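You operate a simulated robot arm through the tools that you are given. There is no shell and no other tool. Be economical: measure what you need, move in short steps, check, and stop when the job is done.

You run a simulated robot arm. Do the job below in one go: nothing can be reset, and whatever is moved stays where it is left.

## Task
Move the ring housing off the smear, wipe the bench and put the housing back.
Fine: rest it in the green tray meanwhile; leave the rag on the bench top.
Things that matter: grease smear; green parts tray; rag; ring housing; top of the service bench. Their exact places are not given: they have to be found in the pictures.

It is judged by the outcome, as a careful person would: the job done as asked, and still so three seconds after it is handed in. It fails if anything else is knocked over, pushed out of place, dropped, spilled or broken.

## Robot
A 7-joint arm with a two-finger gripper, hanging from a carriage that runs on a rail from [1, -183] to [-10, 2697] (x, y) and turns from -427 to 260 degrees about z. Base frame: it is fixed where the carriage stands at the start and does not move with it; the origin is on the floor, on the carriage's upright axis, x ahead of it, y to its left, z up; the surface under the hand at the start is at about z = 880. Lengths are in mm, angles in degrees, forces in N, time in s.
With the tool pointing down near the work surface it reaches from about 100 to 480 mm from the robot's upright axis, wherever it stands. Its first joint turns from -166.0 to 166.0 degrees. Places, roughly: grease smear [200, -100, 900]; green parts tray [400, -100, 900]; top of the service bench [200, -100, 900]. Payload 1.37 kg.
The TCP is the grasp point between the finger pads, 16 mm short of the fingertips. In the tool frame z runs along the fingers and y along their closing line. Largest opening 92 mm; the body of the gripper starts 74 mm behind the TCP.
Orientation is told as [roll, pitch, yaw] about the base's x, y, z axes, in that order, counted from this pose: with the fingers straight down and closing along the base's y, the tool's x points along the base's -x, its y along +y and its z along -z.

## Interface
- The arm moves only by the tool send_rows. Its argument "targets" is a list of rows, each a list of 3 entries, a list of its own where there are three numbers: the shift along the base's x, y, z in mm, then the turn, a rotation vector about the base's x, y, z in degrees, then the gripper command, from -1 (fully open) to 1 (shut), values between in proportion. In form: [[[dx, dy, dz], [wx, wy, wz], fingers], ...]. A call has 1 to 20 rows; each row is the pose to reach, as a shift and turn from the pose commanded when the call began. Rows are played at 5 a second. More than 50 mm and 8.6 degrees between two rows, or a gripper value outside its range, and nothing of the call is played. A pose out of reach is approached as far as the arm can. The call stops where the force on the tool passes 50 N (or 10 N more than at its start, if that is more) or the arm is blocked; 0.2 s more then pass. Each finger halts on what it meets, pressing with about 22 N; the grip force reading is that of the motor and also rises with nothing between the fingers. The clock runs only during rows and for 0.2 s after the last one: add rows that repeat a pose to give the fingers time. The reply holds the time, the measured pose of the TCP, the force on the tool along the base axes, the opening and the grip force, in the units named above and with some noise, with the torque about the TCP (base axes, N m) and any sound that the robot's microphone picked up.
- Cameras (640 x 400 px; columns grow to the right, rows downward): "scene" is now at [239.5, -41.2, 1750.1]; the picture's right is [-0.74, -0.67, 0.00], its down [-0.63, 0.69, -0.36] and it looks along [0.24, -0.27, -0.93] (base axes); focal length 214 px, centre (320, 200). "wrist" rides on the gripper at [71, 19, -111] in the tool frame; the picture's right is [-0.26, 0.97, 0.00], its down [-0.78, -0.21, -0.59] and it looks along [-0.57, -0.15, 0.81] (tool axes); focal length 280 px, centre (320, 200).
- snapshot(camera): a new picture of that camera. It takes no simulated time.
- move_column(by): slides the trunk up (or, below 0, down) by that many mm; the arm and the scene camera ride with it, the base frame stays. It gives what a move gives, with no picture.
- steer(legs): drives the robot by 1 to 6 legs, each [ahead, left, turn to the left] in mm, mm and degrees, along the robot's own axes; the way and the turn of a leg run together, so that a leg with both is an arc; at most 1500 mm and 180 degrees a leg. The arm and the cameras ride along, it lands a little off, and it stops where it bumps. It keeps to its track: a leg is cut to what the track allows. It gives what a move gives.
- head_to(pan, tilt): turns the head with the scene camera to pan (to the left, within 155 degrees either way) and tilt (down, from -29 to 69), counted from straight ahead of the robot. It gives what a move gives.
- probe_pixels(camera, pixels): for up to 12 pixels [column, row] of the newest picture of that camera ("zoom" is the newest enlarged one), the place [x, y, z] in the base frame of the surface seen there, good to about 2 mm. It takes no simulated time.
- close_up(camera, box): a new picture of the part [left, top, right, bottom] of that camera's present view, enlarged. It takes no simulated time.
- close_job(): hands the job in; it is judged then, once.

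Go step by step. Measure first, check grasps and placings, and put right what went wrong. The budget is 80 turns and 68 pictures, counting those below and the enlarged ones. Unless the task says otherwise, let go and move clear before handing in, and close with one line.

The tools are called as name(argument=value, ...) on one line, values as JSON. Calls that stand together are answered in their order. send_rows: Moves the arm, as the interface text tells. Its arguments: {"type":"object","properties":{"targets":{"type":"array"}},"required":["targets"]} The other tools are called the same way: move_column (by) slides the trunk up or down; steer (legs) drives the base; head_to (pan, tilt) turns the head that bears the scene camera; snapshot (camera) takes a picture; probe_pixels (camera, pixels) gives the place of the surface under pixels of a picture; close_up (camera, box) takes an enlarged picture of a part of a camera's view; close_job () hands the job in.

At the start:

```text
time: 0.0
tool_pos: [184.9, -236.3, 1123.3]
orientation: [0.0, 0.0, 0.0]
force: [1.0, -0.4, 0.2]
ft_torque: [-0.01, 0.01, 0.0]
gripper_width: 91.8
finger_force: 0.0
trunk travel left (down, up): [-575.0, 85.0]
robot x, y, heading: [-2.6, 1.3, 0.0]
head pan, tilt: [-47.8, 68.8]
```

scene: 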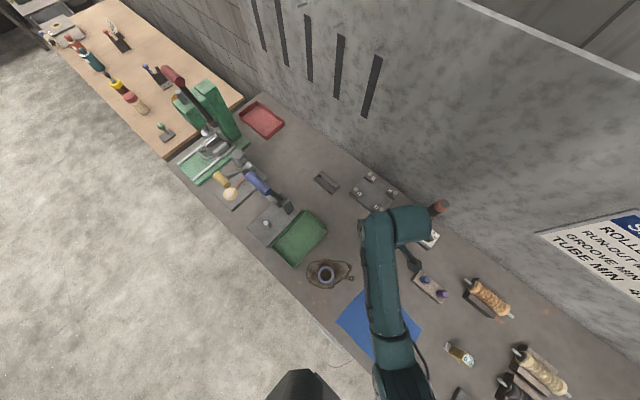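
wrist: 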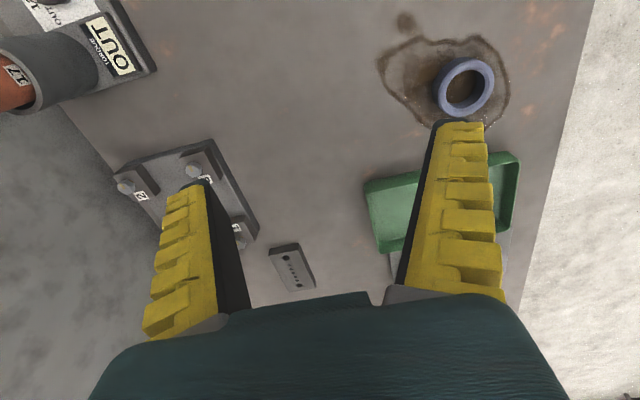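

The scene picture shows the ring housing on the smear near (326,273), the green tray near (300,238) and the blue rag near (375,325). I'll enlarge that area and probe places.

close_up(camera="scene", box=[230, 200, 450, 380])

close_up(camera="wrist", box=[340, 0, 560, 280])

probe_pixels(camera="wrist", pixels=[[465, 62], [445, 90], [487, 90], [466, 88], [380, 65], [508, 90], [405, 20], [430, 120], [370, 185], [515, 158], [380, 245], [400, 200]])

probe_pixels(camera="scene", pixels=[[326, 265], [326, 274], [350, 278], [308, 273], [328, 287], [353, 294], [338, 320], [420, 330], [300, 240], [294, 266], [326, 234], [350, 310]])

```text
2.22 times, centred on (340, 290) of scene
```

zoom: 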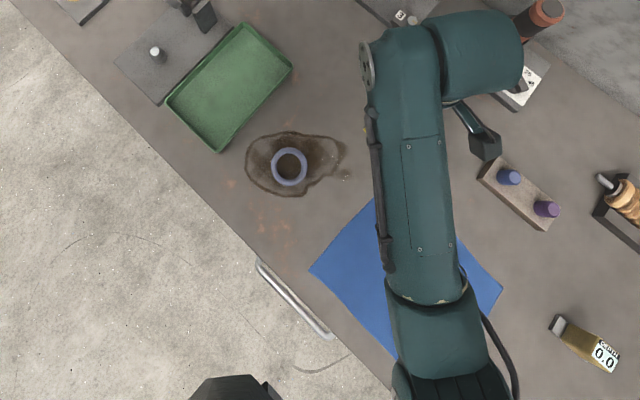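

```text
1.43 times, centred on (450, 140) of wrist
```

zoom: 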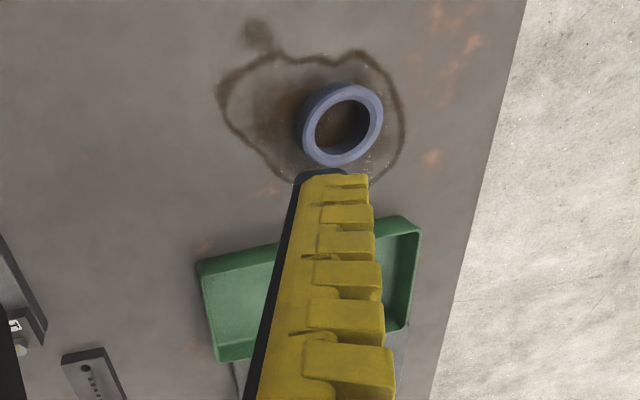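

```text
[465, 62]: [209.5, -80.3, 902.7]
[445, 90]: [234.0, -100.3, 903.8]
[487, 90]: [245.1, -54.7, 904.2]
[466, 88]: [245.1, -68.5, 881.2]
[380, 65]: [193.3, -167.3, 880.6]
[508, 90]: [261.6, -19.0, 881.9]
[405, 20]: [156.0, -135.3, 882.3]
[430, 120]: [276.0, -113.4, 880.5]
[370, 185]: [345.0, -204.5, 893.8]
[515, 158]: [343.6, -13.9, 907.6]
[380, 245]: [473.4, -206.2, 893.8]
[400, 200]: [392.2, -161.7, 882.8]
```

```text
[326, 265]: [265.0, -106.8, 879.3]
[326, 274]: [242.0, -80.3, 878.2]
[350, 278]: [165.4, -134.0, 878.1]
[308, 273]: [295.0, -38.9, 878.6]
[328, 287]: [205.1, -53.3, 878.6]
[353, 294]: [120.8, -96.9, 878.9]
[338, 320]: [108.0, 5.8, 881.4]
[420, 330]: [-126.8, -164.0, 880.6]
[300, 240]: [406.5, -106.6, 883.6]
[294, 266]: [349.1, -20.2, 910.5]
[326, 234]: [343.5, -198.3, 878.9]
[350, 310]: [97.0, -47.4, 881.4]
```

The ring's top is at about z=904 and the bench at 880. I'll probe the ring rim, the smear outline and the tray in the newest zoom (wrist).

probe_pixels(camera="zoom", pixels=[[345, 88], [378, 115], [335, 160], [307, 130], [318, 102], [365, 145], [340, 125], [225, 90], [400, 130], [355, 55], [255, 35], [280, 175]])

close_up(camera="scene", box=[280, 230, 370, 300])

```text
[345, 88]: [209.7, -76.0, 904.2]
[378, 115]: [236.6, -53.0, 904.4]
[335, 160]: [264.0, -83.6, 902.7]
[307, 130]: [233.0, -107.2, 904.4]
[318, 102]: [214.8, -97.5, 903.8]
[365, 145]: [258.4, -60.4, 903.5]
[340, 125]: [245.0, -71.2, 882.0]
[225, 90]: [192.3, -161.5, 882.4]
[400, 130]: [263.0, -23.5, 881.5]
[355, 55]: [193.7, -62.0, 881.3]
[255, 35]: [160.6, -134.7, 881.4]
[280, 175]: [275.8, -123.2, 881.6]
```

```text
5.71 times, centred on (325, 265) of scene
```

zoom: 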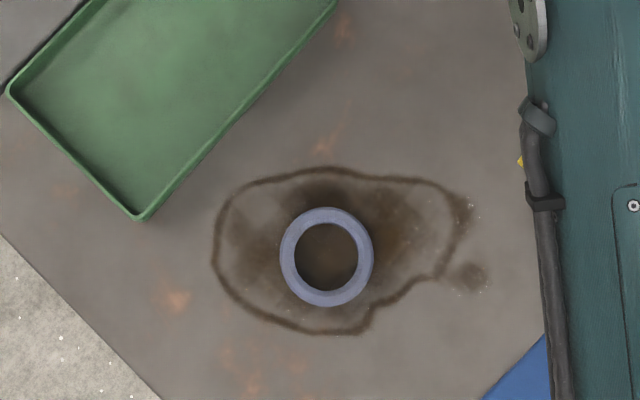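

The ring is centred at about (237,-80), outside diameter about 62, top at z=904. I'll bring the open hand above it and check.

send_rows(targets=[[[10, 31, -25], [0, 0, 0], -1], [[20, 62, -50], [0, 0, 0], -1], [[31, 94, -75], [0, 0, 0], -1], [[42, 125, -100], [0, 0, 0], -1], [[52, 156, -123], [0, 0, 0], -1], [[52, 156, -123], [0, 0, 0], -1]])

snapshot(camera="wrist")

snapshot(camera="scene")

```text
time: 1.4
tool_pos: [236.8, -78.5, 998.1]
orientation: [-0.1, 0.0, 0.0]
force: [0.3, 0.1, 0.4]
ft_torque: [0.01, 0.03, 0.01]
gripper_width: 91.7
finger_force: 0.1
trunk travel left (down, up): [-575.0, 85.0]
robot x, y, heading: [-2.0, 0.9, 0.1]
head pan, tilt: [-47.8, 68.8]
```

```text
62 pictures are left
```

wrist: 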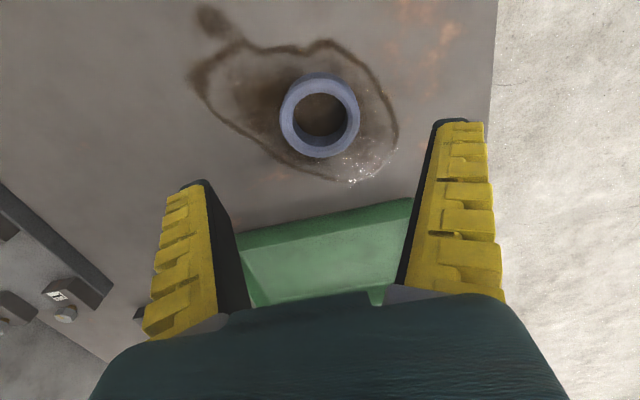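

```text
61 pictures are left
```

scene: 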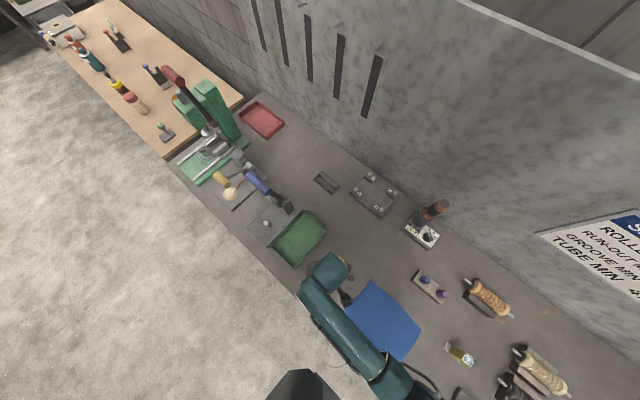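

The ring shows at (319,115) in the wrist picture. I'll probe its rim from here, along with the rag corners, which are now clear in the scene picture.

probe_pixels(camera="wrist", pixels=[[286, 118], [354, 118], [318, 152], [320, 88], [320, 120], [190, 80], [398, 140], [325, 42], [210, 10], [290, 165], [365, 185], [240, 130]])

probe_pixels(camera="scene", pixels=[[371, 283], [420, 330], [400, 359], [352, 318], [385, 320], [400, 330], [380, 300], [360, 310], [356, 301]])

close_up(camera="scene", box=[330, 260, 440, 370])

```text
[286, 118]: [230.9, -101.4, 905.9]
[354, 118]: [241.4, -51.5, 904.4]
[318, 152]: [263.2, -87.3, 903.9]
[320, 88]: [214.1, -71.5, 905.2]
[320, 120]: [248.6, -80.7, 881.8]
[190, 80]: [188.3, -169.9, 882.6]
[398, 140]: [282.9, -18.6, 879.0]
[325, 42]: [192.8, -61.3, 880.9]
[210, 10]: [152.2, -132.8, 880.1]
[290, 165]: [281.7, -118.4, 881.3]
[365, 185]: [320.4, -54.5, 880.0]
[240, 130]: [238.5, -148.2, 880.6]
```

```text
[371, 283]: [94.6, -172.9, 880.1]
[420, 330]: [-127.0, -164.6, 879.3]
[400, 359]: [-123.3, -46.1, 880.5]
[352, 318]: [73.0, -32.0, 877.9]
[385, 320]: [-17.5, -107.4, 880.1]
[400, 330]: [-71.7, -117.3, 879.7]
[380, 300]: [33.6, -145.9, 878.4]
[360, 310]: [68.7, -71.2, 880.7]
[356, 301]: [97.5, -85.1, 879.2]
```

```text
3.64 times, centred on (385, 315) of scene
```

zoom: 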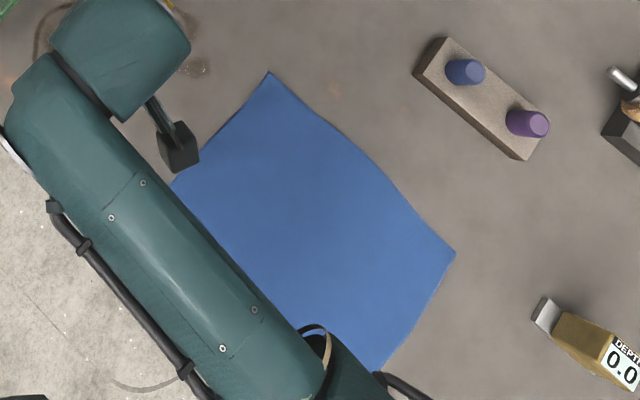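

Ring centre refined to about (237,-78), so the hand is already over it. I'll descend until the fingertips are about 3 mm over the bench, then close.

send_rows(targets=[[[0, 0, -30], [0, 0, 0], -1], [[0, 0, -60], [0, 0, 0], -1], [[0, 0, -85], [0, 0, 0], -1], [[0, 0, -96], [0, 0, 0], -1], [[0, 0, -96], [0, 0, 0], -0.2], [[0, 0, -96], [0, 0, 0], 0.2], [[0, 0, -96], [0, 0, 0], 0.2], [[0, 0, -96], [0, 0, 0], 0.4], [[0, 0, -96], [0, 0, 0], 0.4]])

snapshot(camera="wrist")

```text
time: 3.4
tool_pos: [234.4, -79.3, 903.8]
orientation: [0.0, 0.0, 0.0]
force: [-0.1, 0.2, -0.6]
ft_torque: [-0.01, 0.02, -0.06]
gripper_width: 57.9
finger_force: 21.8
trunk travel left (down, up): [-575.0, 85.0]
robot x, y, heading: [0.3, 0.1, 0.1]
head pan, tilt: [-47.8, 68.8]
```

```text
59 pictures are left
```

wrist: 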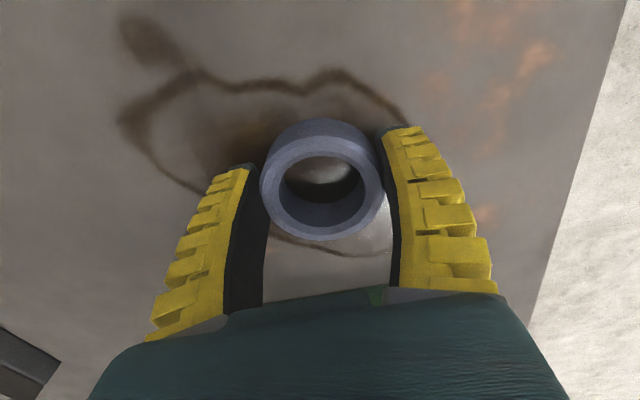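

The fingers stopped at 57.9 mm with 22 N, so the ring is held. I'll probe its rim for the true centre, to put it back in the same place.

probe_pixels(camera="wrist", pixels=[[268, 190], [376, 185], [325, 234], [318, 147], [290, 225], [365, 215], [285, 160], [355, 155]])

send_rows(targets=[[[0, 0, 15], [0, 0, 0], 0.4], [[0, 0, 30], [0, 0, 0], 0.4], [[0, 0, 60], [0, 0, 0], 0.4], [[0, 0, 90], [0, 0, 0], 0.4], [[0, 0, 90], [0, 0, 0], 0.4]])

snapshot(camera="wrist")

```text
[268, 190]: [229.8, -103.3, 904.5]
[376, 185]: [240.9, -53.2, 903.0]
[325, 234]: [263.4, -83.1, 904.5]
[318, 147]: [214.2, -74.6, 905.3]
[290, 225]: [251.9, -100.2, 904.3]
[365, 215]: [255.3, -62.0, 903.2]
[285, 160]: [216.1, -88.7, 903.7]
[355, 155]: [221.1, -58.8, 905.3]
```

```text
time: 4.6
tool_pos: [235.2, -80.7, 994.0]
orientation: [0.1, 0.0, 0.1]
force: [-0.7, -0.3, -2.8]
ft_torque: [0.02, 0.0, 0.0]
gripper_width: 57.9
finger_force: 22.4
trunk travel left (down, up): [-575.0, 85.0]
robot x, y, heading: [-2.0, 0.3, -0.1]
head pan, tilt: [-47.8, 68.8]
```

```text
58 pictures are left
```

wrist: 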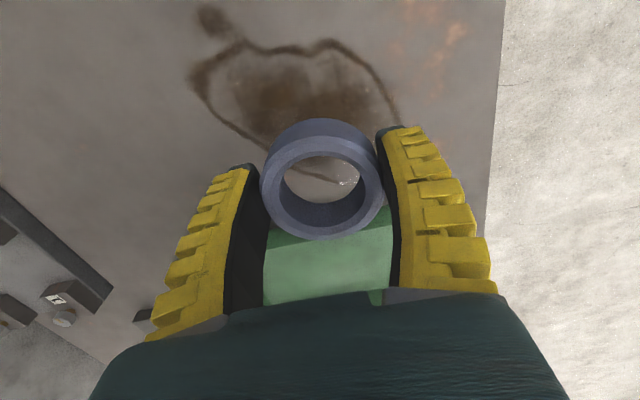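

The ring is lifted, and its home centre is (238,-79) with TCP commanded at (237,-80) for that grasp. Now I carry it over the middle of the tray at (405,-105).

send_rows(targets=[[[42, -6, 0], [0, 0, 0], 0.4], [[84, -12, 0], [0, 0, 0], 0.4], [[126, -18, 0], [0, 0, 0], 0.4], [[168, -25, 0], [0, 0, 0], 0.4], [[168, -25, 0], [0, 0, 0], 0.4]])

snapshot(camera="wrist")

close_up(camera="scene", box=[240, 180, 380, 300])

```text
time: 5.8
tool_pos: [404.2, -106.2, 993.6]
orientation: [0.0, 0.0, 0.0]
force: [0.2, 0.0, -2.9]
ft_torque: [0.01, 0.08, 0.01]
gripper_width: 57.9
finger_force: 21.9
trunk travel left (down, up): [-575.0, 85.0]
robot x, y, heading: [-2.4, 2.5, -0.0]
head pan, tilt: [-47.8, 68.8]
```

```text
57 pictures are left
```

wrist: 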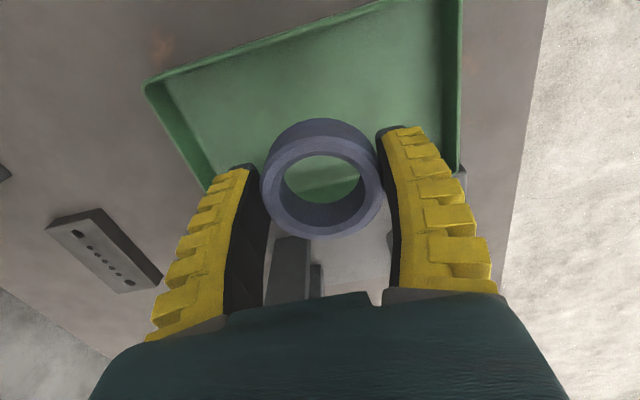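

```text
3.33 times, centred on (310, 240) of scene
```

zoom: 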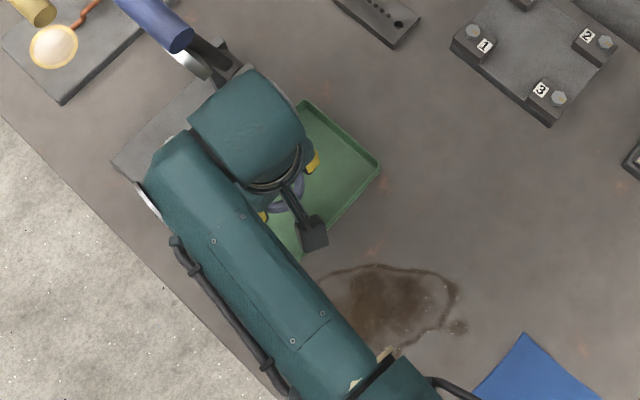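

The ring is over the tray with the fingers clear of its walls. Lowering now.

send_rows(targets=[[[0, 0, -35], [0, 0, 0], 0.4], [[0, 0, -65], [0, 0, 0], 0.4], [[0, 0, -78], [0, 0, 0], 0.4], [[0, 0, -84], [0, 0, 0], 0.4], [[0, 0, -84], [0, 0, 0], 0.4]])

```text
time: 7.0
tool_pos: [402.8, -105.5, 910.1]
orientation: [0.0, 0.0, -0.1]
force: [0.3, 0.2, -3.2]
ft_torque: [-0.03, 0.09, -0.04]
gripper_width: 57.5
finger_force: 22.0
trunk travel left (down, up): [-575.0, 85.0]
robot x, y, heading: [0.5, 0.7, 0.1]
head pan, tilt: [-47.8, 68.8]
```

No contact yet, force still just the weight; I lower in 1 mm steps.

send_rows(targets=[[[0, 0, -1], [0, 0, 0], 0.4], [[0, 0, -2], [0, 0, 0], 0.4], [[0, 0, -2], [0, 0, 0], 0.4]])

```text
time: 7.8
tool_pos: [403.2, -104.4, 907.7]
orientation: [0.0, 0.0, -0.1]
force: [-0.3, -0.1, -2.7]
ft_torque: [0.01, 0.04, 0.02]
gripper_width: 57.6
finger_force: 22.3
trunk travel left (down, up): [-575.0, 85.0]
robot x, y, heading: [-2.4, 1.6, 0.1]
head pan, tilt: [-47.8, 68.8]
```

send_rows(targets=[[[0, 0, -1], [0, 0, 0], 0.4], [[0, 0, -1.5], [0, 0, 0], 0.4], [[0, 0, -1.5], [0, 0, 0], 0.4]])

```text
time: 8.6
tool_pos: [405.0, -104.2, 908.3]
orientation: [0.0, -0.1, 0.0]
force: [-4.4, 2.0, 12.1]
ft_torque: [0.08, 0.01, 0.1]
gripper_width: 57.6
finger_force: 21.3
trunk travel left (down, up): [-575.0, 85.0]
robot x, y, heading: [1.9, 4.6, 0.1]
head pan, tilt: [-47.8, 68.8]
```

Force turned to +12 N: the ring rests on the tray floor. I release slowly, rise and look.

send_rows(targets=[[[0, 0, 0.7], [0, 0, 0], 0.1], [[0, 0, 0.7], [0, 0, 0], -0.4], [[0, 0, 0.7], [0, 0, 0], -0.7], [[0, 0, 0.7], [0, 0, 0], -0.7], [[0, 0, 30], [0, 0, 0], -0.7], [[0, 0, 70], [0, 0, 0], -0.7], [[0, 0, 110], [0, 0, 0], -0.7], [[-40, 0, 140], [0, 0, 0], -0.7], [[-85, 0, 140], [0, 0, 0], -0.7], [[-85, 0, 140], [0, 0, 0], -0.7]])

snapshot(camera="wrist")

snapshot(camera="scene")

```text
time: 10.8
tool_pos: [318.4, -104.0, 1047.8]
orientation: [0.0, 0.1, 0.0]
force: [0.4, 0.5, 0.9]
ft_torque: [0.05, -0.01, -0.01]
gripper_width: 79.5
finger_force: 0.9
trunk travel left (down, up): [-575.0, 85.0]
robot x, y, heading: [-2.2, 0.9, -0.0]
head pan, tilt: [-47.8, 68.8]
```

```text
55 pictures are left
```

wrist: 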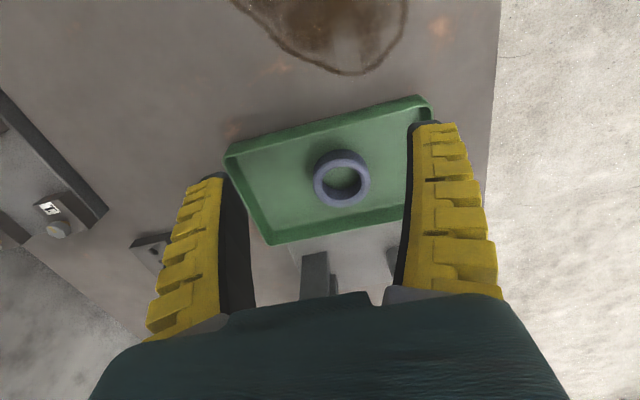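

```text
54 pictures are left
```

scene: 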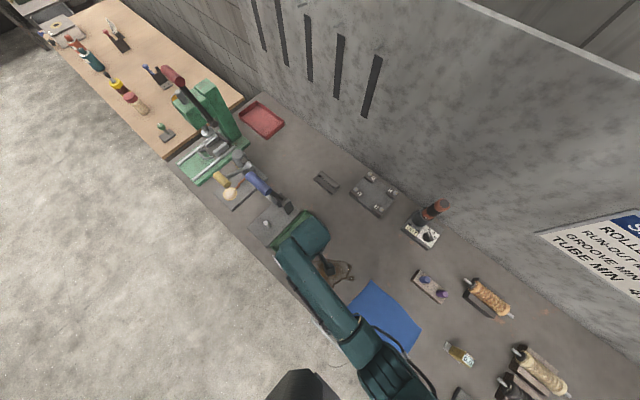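

The ring sits well inside the tray. The rag centre (about (-15,-85)) lies too close under the robot's axis, so I drive 220 mm left along the rail; the smear and rag are then both within reach.

steer(legs=[[0, 220, 0]])

snapshot(camera="scene")

```text
time: 12.5
tool_pos: [319.0, 114.3, 1047.1]
orientation: [-0.1, 0.0, 0.3]
force: [0.7, 1.1, 0.3]
ft_torque: [-0.01, 0.0, 0.01]
gripper_width: 79.1
finger_force: 0.8
trunk travel left (down, up): [-575.0, 85.0]
robot x, y, heading: [-1.8, 215.8, 0.3]
head pan, tilt: [-47.8, 68.8]
```

```text
53 pictures are left
```

scene: 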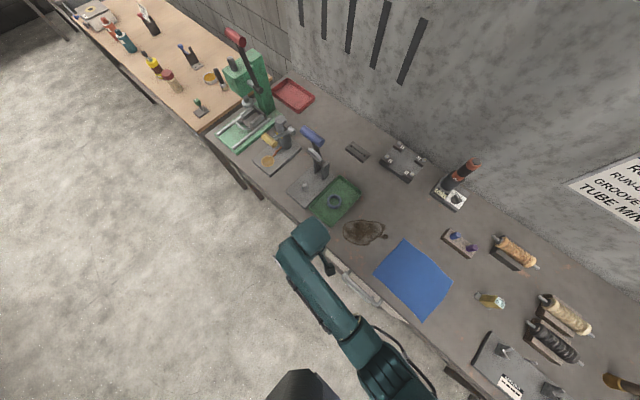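

Now the whole rag, smear and tray with ring are visible. I enlarge and probe.

close_up(camera="scene", box=[310, 180, 470, 330])

probe_pixels(camera="scene", pixels=[[404, 241], [451, 283], [424, 318], [376, 276], [413, 280], [345, 231], [386, 231], [364, 233], [348, 240], [370, 243], [365, 220], [335, 202]])

```text
2.67 times, centred on (390, 255) of scene
```

zoom: 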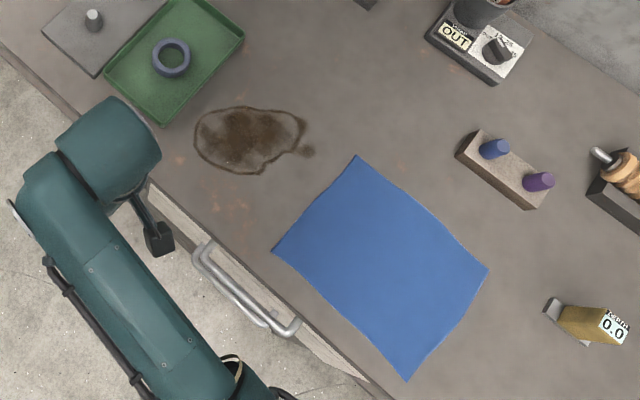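

```text
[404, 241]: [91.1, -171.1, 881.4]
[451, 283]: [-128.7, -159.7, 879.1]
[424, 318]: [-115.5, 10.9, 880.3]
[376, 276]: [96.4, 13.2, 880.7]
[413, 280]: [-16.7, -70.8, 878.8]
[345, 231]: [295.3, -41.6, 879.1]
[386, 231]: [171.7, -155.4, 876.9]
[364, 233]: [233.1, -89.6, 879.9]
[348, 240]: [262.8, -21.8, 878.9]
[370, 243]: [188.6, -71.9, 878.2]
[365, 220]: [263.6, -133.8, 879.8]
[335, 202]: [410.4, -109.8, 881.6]
```

Rag spans x -128..97, y -171..13; smear about x 185..300, y -20..-160 with a blob at (155,-135). I move above the rag at (30,-80) with the fingers partly closed.

send_rows(targets=[[[-36, -24, 0], [0, 0, 0], -0.5], [[-72, -48, 0], [0, 0, 0], -0.3], [[-108, -72, 0], [0, 0, 0], -0.2], [[-144, -97, 0], [0, 0, 0], -0.1], [[-180, -121, -20], [0, 0, 0], -0.1], [[-216, -145, -50], [0, 0, 0], -0.1], [[-252, -170, -80], [0, 0, 0], -0.1], [[-289, -194, -110], [0, 0, 0], -0.1], [[-289, -194, -110], [0, 0, 0], -0.1]])

snapshot(camera="wrist")

```text
refused: row 6 steps farther than a row can; nothing moved
```

```text
51 pictures are left
```

wrist: 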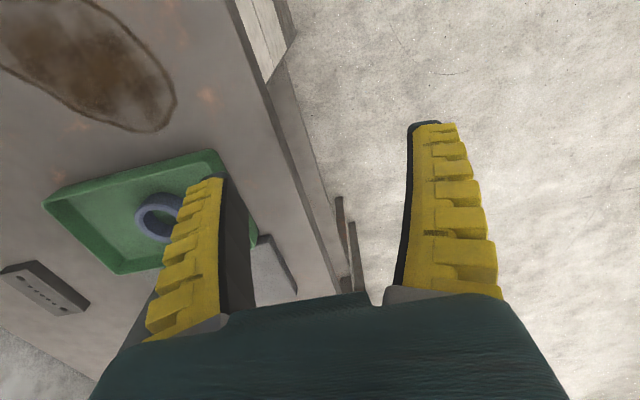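

The step was slightly too long; I resend with shorter ones.

send_rows(targets=[[[-36, -24, 0], [0, 0, 0], -0.5], [[-72, -48, 0], [0, 0, 0], -0.3], [[-108, -72, 0], [0, 0, 0], -0.2], [[-144, -97, 0], [0, 0, 0], -0.1], [[-180, -121, -10], [0, 0, 0], -0.1], [[-216, -145, -30], [0, 0, 0], -0.1], [[-252, -170, -50], [0, 0, 0], -0.1], [[-289, -194, -70], [0, 0, 0], -0.1], [[-289, -194, -110], [0, 0, 0], -0.1], [[-289, -194, -110], [0, 0, 0], -0.1]])

snapshot(camera="wrist")

```text
time: 14.7
tool_pos: [29.4, -82.2, 937.4]
orientation: [0.0, -0.1, 0.3]
force: [-0.8, -0.4, 0.0]
ft_torque: [-0.04, -0.02, -0.01]
gripper_width: 53.3
finger_force: 2.2
trunk travel left (down, up): [-575.0, 85.0]
robot x, y, heading: [-1.3, 217.1, 0.3]
head pan, tilt: [-47.8, 68.8]
```

```text
50 pictures are left
```

wrist: 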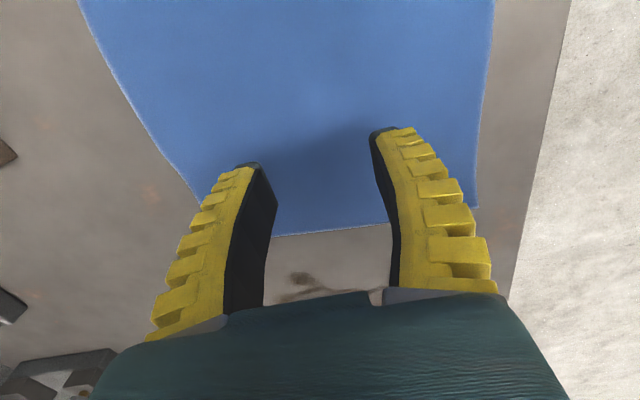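

The hand is over the rag. I lower until the tips touch it lightly.

send_rows(targets=[[[0, 0, -20], [0, 0, 0], -0.1], [[0, 0, -34], [0, 0, 0], -0.1], [[0, 0, -37], [0, 0, 0], -0.1], [[0, 0, -39], [0, 0, 0], -0.1], [[0, 0, -39], [0, 0, 0], -0.1]])

```text
time: 15.9
tool_pos: [30.5, -81.1, 899.1]
orientation: [0.0, -0.1, 0.3]
force: [0.2, -0.1, -0.1]
ft_torque: [-0.01, 0.02, -0.01]
gripper_width: 53.6
finger_force: 2.0
trunk travel left (down, up): [-575.0, 85.0]
robot x, y, heading: [1.1, 217.4, 0.3]
head pan, tilt: [-47.8, 68.8]
```

send_rows(targets=[[[0, 0, -1], [0, 0, 0], -0.1], [[0, 0, -2], [0, 0, 0], -0.1], [[0, 0, -2.5], [0, 0, 0], -0.1], [[0, 0, -2.5], [0, 0, 0], -0.1]])

```text
time: 16.9
tool_pos: [29.6, -83.0, 897.4]
orientation: [-0.2, 0.1, 0.3]
force: [0.3, 0.0, 14.8]
ft_torque: [0.09, 0.02, -0.02]
gripper_width: 52.0
finger_force: 4.5
trunk travel left (down, up): [-575.0, 85.0]
robot x, y, heading: [-4.3, 215.6, 0.4]
head pan, tilt: [-47.8, 68.8]
```

Contact at 15 N. I close slowly to pinch a fold.

send_rows(targets=[[[0, 0, 0], [0, 0, 0], 0.2], [[0, 0, 0], [0, 0, 0], 0.5], [[0, 0, 0], [0, 0, 0], 0.8], [[0, 0, 0], [0, 0, 0], 1], [[0, 0, 0], [0, 0, 0], 1], [[0, 0, 0], [0, 0, 0], 1], [[0, 0, 0], [0, 0, 0], 1]])

snapshot(camera="wrist")

```text
time: 18.5
tool_pos: [29.4, -80.3, 896.3]
orientation: [0.0, 0.0, 0.3]
force: [-0.8, 0.2, 2.4]
ft_torque: [0.08, -0.01, -0.02]
gripper_width: 0.0
finger_force: 27.7
trunk travel left (down, up): [-575.0, 85.0]
robot x, y, heading: [4.0, 217.4, 0.4]
head pan, tilt: [-47.8, 68.8]
```

```text
49 pictures are left
```

wrist: 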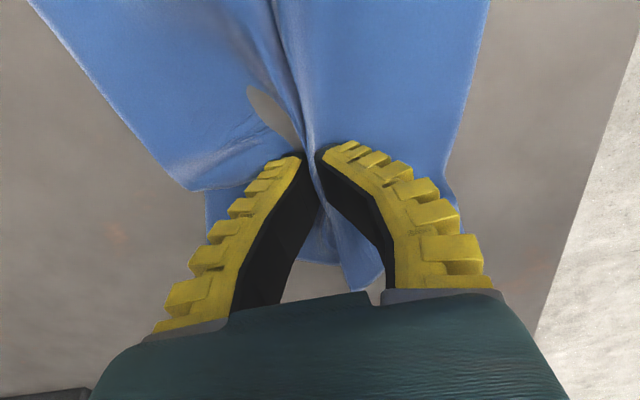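

The cloth is pinched. I drag the rag along the bench onto the smear at low speed.

send_rows(targets=[[[20, 0, 0], [0, 0, 0], 1], [[40, 0, 0], [0, 0, 0], 1], [[60, 0, 0], [0, 0, 0], 1], [[80, 0, 0], [0, 0, 0], 1], [[100, 0, 0], [0, 0, 0], 1], [[120, 0, 0], [0, 0, 0], 1], [[140, 0, 0], [0, 0, 0], 1], [[160, 0, 0], [0, 0, 0], 1], [[180, 0, 0], [0, 0, 0], 1], [[200, 0, 0], [0, 0, 0], 1], [[200, 0, 0], [0, 0, 0], 1]])

snapshot(camera="scene")

snapshot(camera="wrist")

```text
time: 20.9
tool_pos: [230.5, -80.0, 895.6]
orientation: [0.0, 0.1, 0.3]
force: [0.4, 0.3, 1.5]
ft_torque: [-0.03, 0.02, -0.06]
gripper_width: 4.5
finger_force: 24.7
trunk travel left (down, up): [-575.0, 85.0]
robot x, y, heading: [-0.9, 214.6, 0.2]
head pan, tilt: [-47.8, 68.8]
```

```text
48 pictures are left
```

scene: 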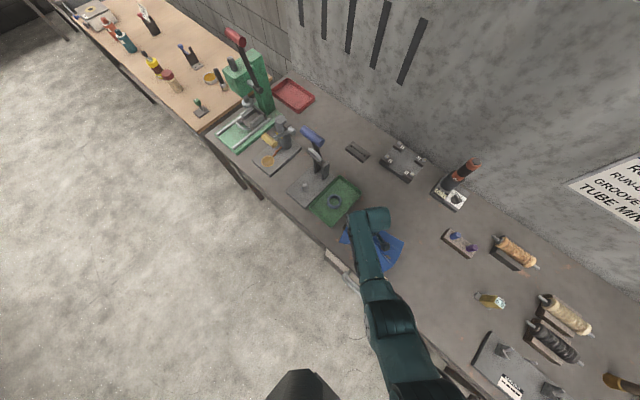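

```text
47 pictures are left
```

wrist: 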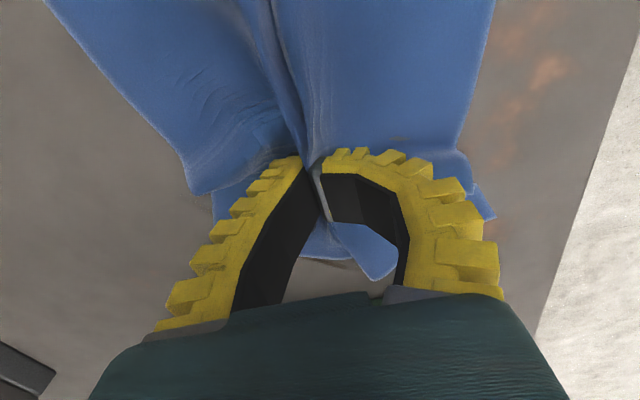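

The rag is dragged onto the smear. Now wiping strokes over it, pressing a touch harder.

send_rows(targets=[[[20, 0, -1], [0, 0, 0], 1], [[45, 0, -1], [0, 0, 0], 1], [[45, 25, -1], [0, 0, 0], 1], [[45, 45, -1], [0, 0, 0], 1], [[20, 45, -1], [0, 0, 0], 1], [[-10, 45, -1], [0, 0, 0], 1], [[-40, 40, -1], [0, 0, 0], 1], [[-40, 15, -1], [0, 0, 0], 1], [[-10, 15, -1], [0, 0, 0], 1], [[20, 15, -1], [0, 0, 0], 1], [[45, 10, -1], [0, 0, 0], 1], [[45, -15, -1], [0, 0, 0], 1], [[20, -20, -1], [0, 0, 0], 1], [[-10, -20, -1], [0, 0, 0], 1], [[-45, -20, -1], [0, 0, 0], 1], [[-45, -45, -1], [0, 0, 0], 1], [[-15, -50, -1], [0, 0, 0], 1], [[15, -50, -1], [0, 0, 0], 1], [[40, -50, -1], [0, 0, 0], 1], [[40, -50, -1], [0, 0, 0], 1]])

close_up(camera="scene", box=[290, 170, 450, 310])

```text
time: 25.1
tool_pos: [269.6, -129.1, 894.4]
orientation: [0.0, 0.1, 0.4]
force: [-0.2, 0.3, 3.8]
ft_torque: [-0.05, 0.02, 0.0]
gripper_width: 4.2
finger_force: 21.6
trunk travel left (down, up): [-575.0, 85.0]
robot x, y, heading: [-1.1, 218.7, 0.3]
head pan, tilt: [-47.8, 68.8]
```

```text
2.86 times, centred on (370, 240) of scene
```

zoom: 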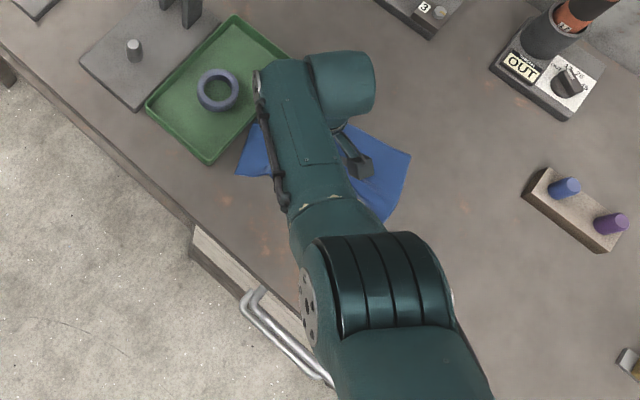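

I finish with a pass along the far side and over the small blob, then pull the rag off to see the result.

send_rows(targets=[[[0, -25, 0], [0, 0, 0], 1], [[-30, -30, 0], [0, 0, 0], 1], [[-60, -30, 0], [0, 0, 0], 1], [[-90, -30, 0], [0, 0, 0], 1], [[-115, -20, 0], [0, 0, 0], 1], [[-115, 0, 0], [0, 0, 0], 1], [[-90, 0, 0], [0, 0, 0], 1], [[-120, 5, 0], [0, 0, 0], 1], [[-150, 15, 0], [0, 0, 0], 1], [[-180, 25, 0], [0, 0, 0], 1], [[-210, 35, 0], [0, 0, 0], 1], [[-240, 40, 0], [0, 0, 0], 1], [[-270, 45, 0], [0, 0, 0], 1], [[-270, 45, 0], [0, 0, 0], 1]])

close_up(camera="scene", box=[290, 170, 450, 310])

snapshot(camera="wrist")

```text
time: 28.1
tool_pos: [-2.0, -85.1, 896.1]
orientation: [0.0, 0.1, 0.2]
force: [0.7, -0.5, 1.7]
ft_torque: [0.01, 0.02, 0.0]
gripper_width: 4.1
finger_force: 22.0
out of reach, approached as far as the arm can: row 1
trunk travel left (down, up): [-575.0, 85.0]
robot x, y, heading: [-0.0, 210.9, 0.0]
head pan, tilt: [-47.8, 68.8]
```

```text
2.86 times, centred on (370, 240) of scene
```

zoom: 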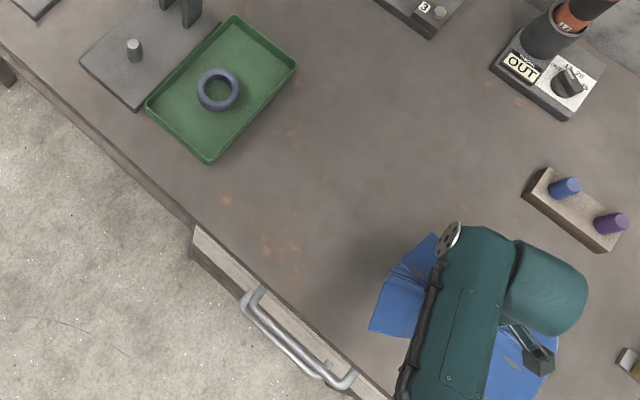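

```text
44 pictures are left
```

wrist: 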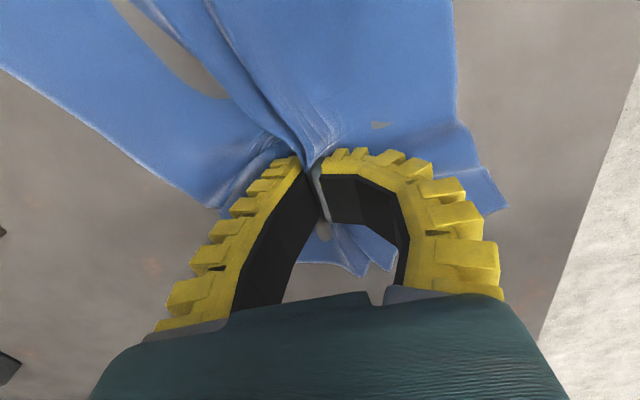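

The smear is gone from the bench in the enlarged picture. I let go of the rag here (on the bench), rise slowly and inspect.

send_rows(targets=[[[0, 0, 2], [0, 0, 0], 0.7], [[0, 0, 2], [0, 0, 0], 0.4], [[0, 0, 3], [0, 0, 0], 0.3], [[0, 0, 6], [0, 0, 0], 0.3], [[0, 0, 20], [0, 0, 0], 0.3], [[0, 0, 50], [0, 0, 0], 0.3], [[0, 0, 90], [0, 0, 0], 0.3], [[0, 0, 120], [0, 0, 0], 0.3], [[0, 0, 120], [0, 0, 0], 0.3]])

snapshot(camera="wrist")

close_up(camera="scene", box=[320, 190, 420, 260])

```text
time: 30.1
tool_pos: [2.7, -88.0, 1015.5]
orientation: [-0.1, 0.0, 0.4]
force: [-0.3, -0.1, -0.5]
ft_torque: [-0.01, -0.02, 0.02]
gripper_width: 35.8
finger_force: 2.4
trunk travel left (down, up): [-575.0, 85.0]
robot x, y, heading: [-2.2, 217.5, 0.3]
head pan, tilt: [-47.8, 68.8]
```

```text
43 pictures are left
```

wrist: 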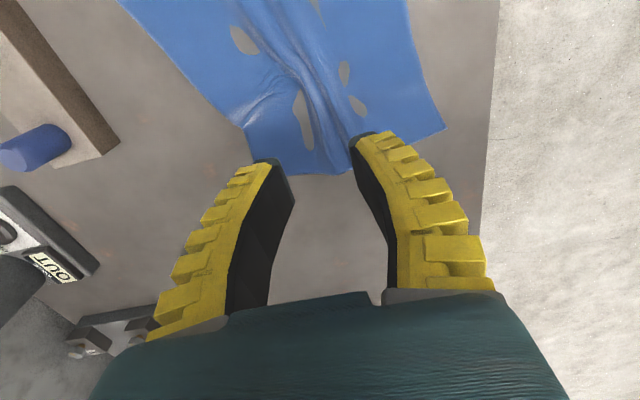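

```text
5.71 times, centred on (370, 225) of scene
```

zoom: 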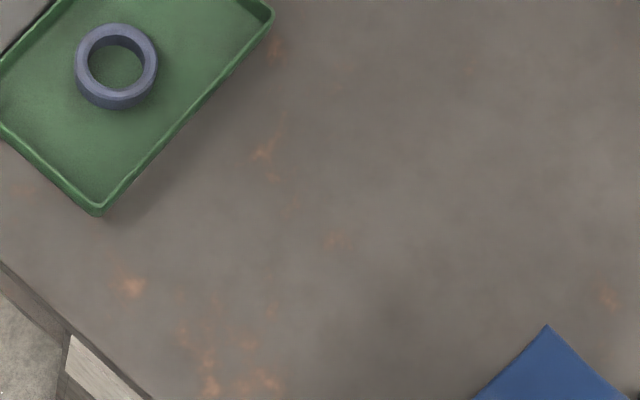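

The bench is clean and the rag lies flat. I swing the hand up and to the front, then drive back to reach the tray.

send_rows(targets=[[[20, 8, 30], [0, 0, 0], 0.1], [[45, 30, 60], [0, 0, 0], -0.2], [[75, 60, 60], [0, 0, 0], -0.5], [[105, 90, 60], [0, 0, 0], -0.7], [[135, 120, 60], [0, 0, 0], -0.7], [[165, 145, 60], [0, 0, 0], -0.7], [[200, 170, 60], [0, 0, 0], -0.7], [[240, 185, 60], [0, 0, 0], -0.7], [[240, 185, 60], [0, 0, 0], -0.7]])

steer(legs=[[0, -217, -0.3]])

snapshot(camera="wrist")

snapshot(camera="scene")

```text
time: 32.1
tool_pos: [240.6, 100.7, 1074.3]
orientation: [0.1, -0.1, 0.2]
force: [0.6, -0.1, -1.1]
ft_torque: [-0.03, 0.0, -0.01]
gripper_width: 79.7
finger_force: 1.0
trunk travel left (down, up): [-575.0, 85.0]
robot x, y, heading: [-0.4, 218.8, 0.2]
head pan, tilt: [-47.8, 68.8]
```

```text
time: 33.8
tool_pos: [240.4, -117.0, 1074.8]
orientation: [0.0, 0.0, 0.1]
force: [0.1, -0.4, 0.1]
ft_torque: [-0.03, -0.01, 0.01]
gripper_width: 79.6
finger_force: 0.9
trunk travel left (down, up): [-575.0, 85.0]
robot x, y, heading: [-1.5, 1.4, 0.3]
head pan, tilt: [-47.8, 68.8]
```

```text
41 pictures are left
```

wrist: 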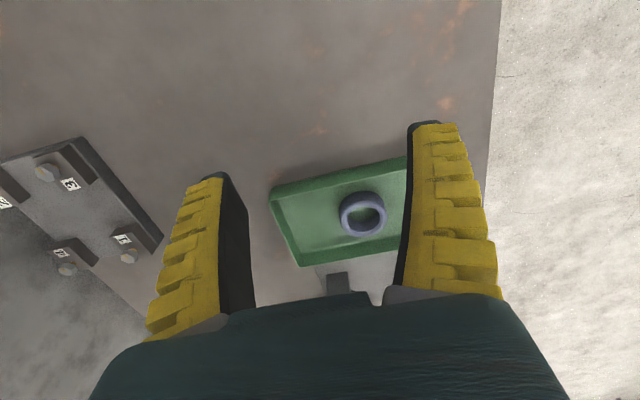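

```text
40 pictures are left
```

scene: 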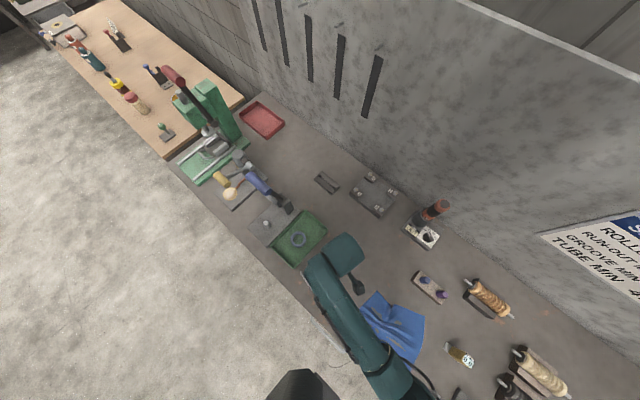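

The bench under the hand is clean and the ring is in the tray. I probe the ring rim, then move above it.

probe_pixels(camera="wrist", pixels=[[343, 218], [383, 215], [365, 235], [362, 195], [362, 216]])

send_rows(targets=[[[40, 3, 0], [0, 0, 0], -0.8], [[80, 6, 0], [0, 0, 0], -1], [[120, 10, -20], [0, 0, 0], -1], [[150, 13, -50], [0, 0, 0], -1], [[165, 13, -85], [0, 0, 0], -1], [[165, 13, -85], [0, 0, 0], -1]])

snapshot(camera="wrist")

```text
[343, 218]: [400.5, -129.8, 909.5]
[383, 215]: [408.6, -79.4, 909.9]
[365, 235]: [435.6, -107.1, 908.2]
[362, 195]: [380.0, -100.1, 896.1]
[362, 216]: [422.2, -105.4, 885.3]
```

```text
time: 35.1
tool_pos: [405.9, -103.9, 990.6]
orientation: [0.0, -0.1, 0.1]
force: [-0.5, -0.8, 0.3]
ft_torque: [0.04, 0.0, -0.02]
gripper_width: 91.9
finger_force: 0.0
trunk travel left (down, up): [-575.0, 85.0]
robot x, y, heading: [1.7, 1.7, 0.3]
head pan, tilt: [-47.8, 68.8]
```

```text
39 pictures are left
```

wrist: 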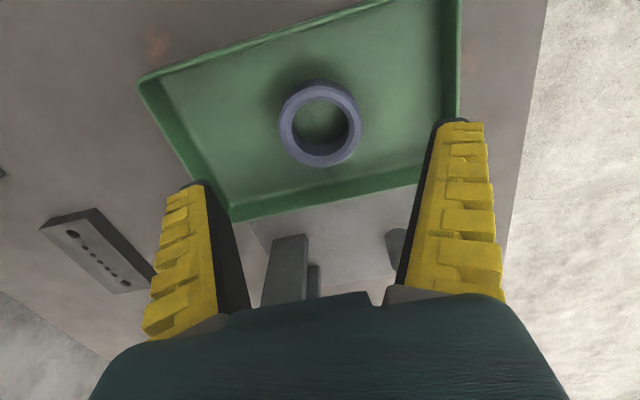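

probe_pixels(camera="wrist", pixels=[[285, 126], [355, 124], [320, 160], [320, 94]])

send_rows(targets=[[[0, 0, -35], [0, 0, 0], -1], [[0, 0, -65], [0, 0, 0], -1], [[0, 0, -81], [0, 0, 0], -1], [[0, 0, -84], [0, 0, 0], -1], [[0, 0, -84], [0, 0, 0], -0.2], [[0, 0, -84], [0, 0, 0], 0.2], [[0, 0, -84], [0, 0, 0], 0.4], [[0, 0, -84], [0, 0, 0], 0.4], [[0, 0, -84], [0, 0, 0], 0.4]])

snapshot(camera="wrist")

```text
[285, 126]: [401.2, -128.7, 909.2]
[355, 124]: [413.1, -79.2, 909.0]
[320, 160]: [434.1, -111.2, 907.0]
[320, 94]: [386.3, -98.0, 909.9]
```

```text
time: 37.1
tool_pos: [404.5, -105.4, 905.2]
orientation: [0.1, 0.0, 0.1]
force: [0.0, 0.1, 0.4]
ft_torque: [-0.01, 0.0, -0.01]
gripper_width: 57.3
finger_force: 22.2
trunk travel left (down, up): [-575.0, 85.0]
robot x, y, heading: [-1.2, 2.4, 0.1]
head pan, tilt: [-47.8, 68.8]
```

```text
38 pictures are left
```

wrist: 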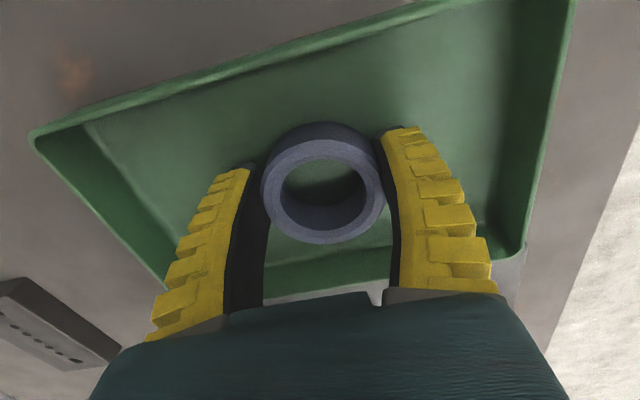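

The ring is held again (57.3 mm, 22 N). Comparing probes, the shift back home is about (-171, +26). I lift, carry and check above the spot.

send_rows(targets=[[[0, 0, 15], [0, 0, 0], 0.4], [[0, 0, 50], [0, 0, 0], 0.4], [[0, 0, 80], [0, 0, 0], 0.4], [[-43, 6, 80], [0, 0, 0], 0.4], [[-86, 13, 80], [0, 0, 0], 0.4], [[-129, 20, 80], [0, 0, 0], 0.4], [[-171, 26, 80], [0, 0, 0], 0.4], [[-171, 26, 40], [0, 0, 0], 0.4], [[-171, 26, 15], [0, 0, 0], 0.4], [[-171, 26, 15], [0, 0, 0], 0.4]])

snapshot(camera="wrist")

```text
time: 39.4
tool_pos: [231.8, -78.1, 920.4]
orientation: [0.1, 0.0, 0.0]
force: [-0.6, 0.4, -2.7]
ft_torque: [0.02, 0.02, 0.01]
gripper_width: 57.2
finger_force: 22.0
trunk travel left (down, up): [-575.0, 85.0]
robot x, y, heading: [-0.1, -1.6, 0.0]
head pan, tilt: [-47.8, 68.8]
```

```text
37 pictures are left
```

wrist: 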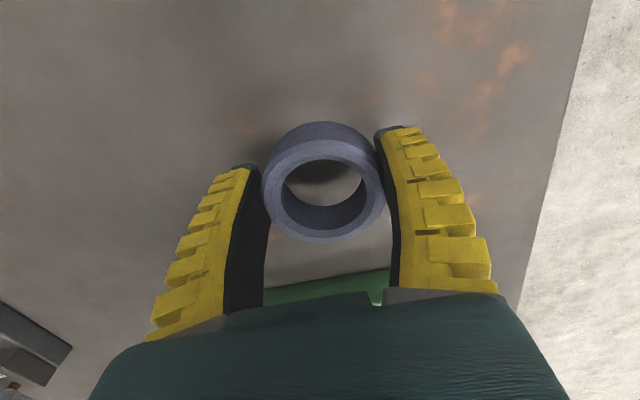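

I probe the ring's rim before setting it down.

probe_pixels(camera="wrist", pixels=[[268, 193], [376, 188], [325, 237], [318, 150], [290, 228], [365, 218], [285, 163], [355, 158]])

send_rows(targets=[[[0, 0, -8], [0, 0, 0], 0.4], [[0, 0, -13], [0, 0, 0], 0.4], [[0, 0, -13], [0, 0, 0], 0.4]])

```text
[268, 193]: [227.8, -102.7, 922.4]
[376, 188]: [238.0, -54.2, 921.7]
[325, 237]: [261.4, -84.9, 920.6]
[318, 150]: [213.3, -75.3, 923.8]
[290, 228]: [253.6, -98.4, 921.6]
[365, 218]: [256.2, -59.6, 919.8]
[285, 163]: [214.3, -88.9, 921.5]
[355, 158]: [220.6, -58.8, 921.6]
```

```text
time: 40.1
tool_pos: [234.6, -78.7, 907.3]
orientation: [-0.1, 0.0, 0.1]
force: [0.1, -0.1, -3.2]
ft_torque: [0.01, 0.02, 0.04]
gripper_width: 56.9
finger_force: 21.7
trunk travel left (down, up): [-575.0, 85.0]
robot x, y, heading: [-0.8, 0.1, 0.3]
head pan, tilt: [-47.8, 68.8]
```

The rim is within about 1 mm of its original place; I shift +1 mm in x and lower the last few mm.

send_rows(targets=[[[1, 0, -1.5], [0, 0, 0], 0.4], [[1, 0, -3], [0, 0, 0], 0.4], [[1, 0, -3], [0, 0, 0], 0.4]])

```text
time: 41.0
tool_pos: [235.6, -79.0, 903.3]
orientation: [0.0, 0.0, 0.1]
force: [0.6, -0.2, -2.4]
ft_torque: [0.01, -0.01, -0.01]
gripper_width: 56.9
finger_force: 22.3
trunk travel left (down, up): [-575.0, 85.0]
robot x, y, heading: [-3.8, -3.8, 0.3]
head pan, tilt: [-47.8, 68.8]
```

send_rows(targets=[[[0, 0, -1], [0, 0, 0], 0.4], [[0, 0, -1.5], [0, 0, 0], 0.4], [[0, 0, -1.5], [0, 0, 0], 0.4]])

```text
time: 41.8
tool_pos: [233.6, -79.6, 903.5]
orientation: [-0.1, 0.0, 0.2]
force: [0.5, -0.1, -2.5]
ft_torque: [0.0, 0.02, -0.03]
gripper_width: 56.6
finger_force: 21.7
trunk travel left (down, up): [-575.0, 85.0]
robot x, y, heading: [1.8, 0.6, 0.2]
head pan, tilt: [-47.8, 68.8]
```

send_rows(targets=[[[0, 0, -0.7], [0, 0, 0], 0.4], [[0, 0, -1.2], [0, 0, 0], 0.4], [[0, 0, -1.2], [0, 0, 0], 0.4]])

```text
time: 42.5
tool_pos: [235.8, -79.4, 902.7]
orientation: [-0.1, 0.0, 0.2]
force: [-5.0, 0.0, 15.8]
ft_torque: [0.09, -0.14, 0.13]
gripper_width: 57.2
finger_force: 21.7
trunk travel left (down, up): [-575.0, 85.0]
robot x, y, heading: [3.8, -1.9, 0.2]
head pan, tilt: [-47.8, 68.8]
```

Contact (16 N): the ring stands on the bench. I release, rise and look.

send_rows(targets=[[[0, 0, 0.7], [0, 0, 0], 0.1], [[0, 0, 0.7], [0, 0, 0], -0.4], [[0, 0, 0.7], [0, 0, 0], -0.9], [[0, 0, 0.7], [0, 0, 0], -0.9], [[0, 0, 30], [0, 0, 0], -0.9], [[0, 0, 65], [0, 0, 0], -0.9], [[0, 0, 95], [0, 0, 0], -0.9], [[0, 0, 95], [0, 0, 0], -0.9]])

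snapshot(camera="wrist")

```text
time: 44.4
tool_pos: [234.7, -77.8, 997.9]
orientation: [-0.1, 0.0, 0.1]
force: [0.1, 1.1, 0.1]
ft_torque: [0.03, -0.03, 0.0]
gripper_width: 87.8
finger_force: 0.5
trunk travel left (down, up): [-575.0, 85.0]
robot x, y, heading: [3.7, -0.1, -0.0]
head pan, tilt: [-47.8, 68.8]
```

```text
36 pictures are left
```

wrist: 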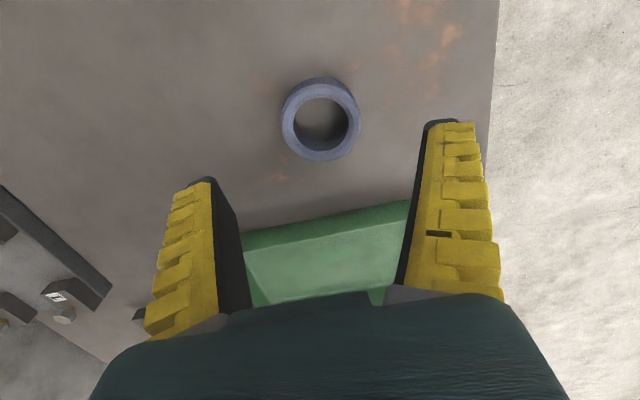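

The ring stands on the clean bench. I move the hand back up to its start pose and compare with the first scene close-up.

send_rows(targets=[[[0, 0, 40], [0, 0, 0], -0.9], [[0, 0, 80], [0, 0, 0], -0.9], [[-12, -36, 100], [0, 0, 0], -0.9], [[-24, -72, 123], [0, 0, 0], -0.9], [[-36, -108, 123], [0, 0, 0], -0.9], [[-52, -156, 123], [0, 0, 0], -0.9], [[-52, -156, 123], [0, 0, 0], -0.9]])

close_up(camera="scene", box=[280, 230, 370, 300])

snapshot(camera="scene")

snapshot(camera="wrist")

```text
refused: row 6 steps farther than a row can; nothing moved
```

```text
5.71 times, centred on (325, 265) of scene
```

zoom: 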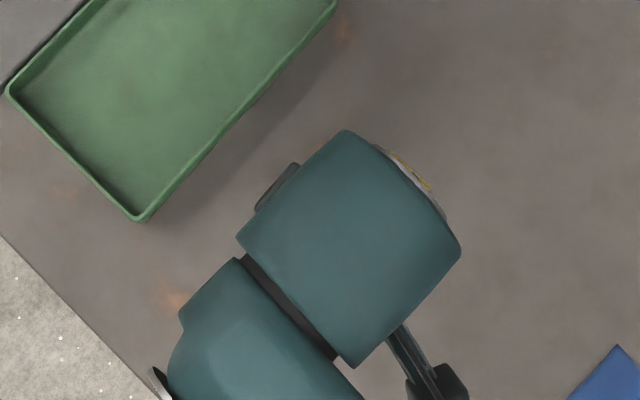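

```text
34 pictures are left
```

scene: 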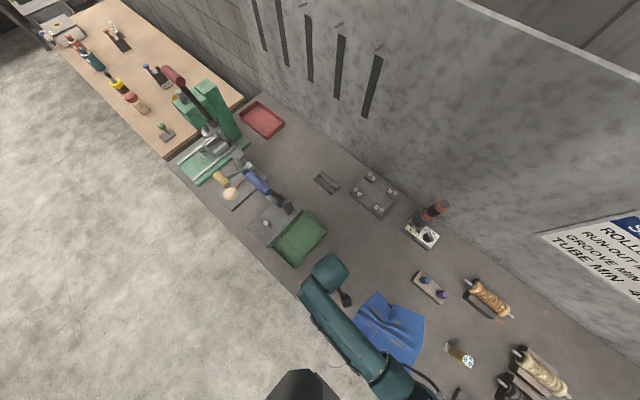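

```text
33 pictures are left
```

wrist: 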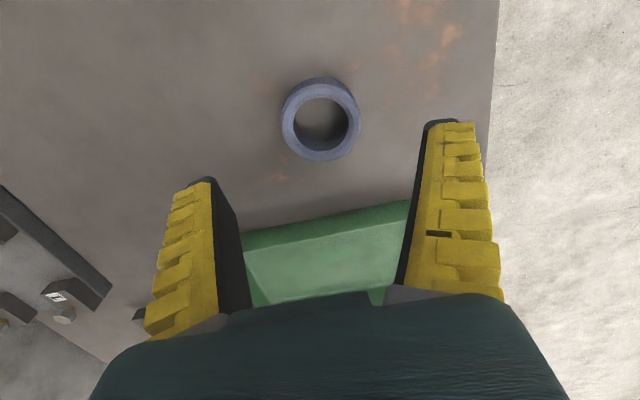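

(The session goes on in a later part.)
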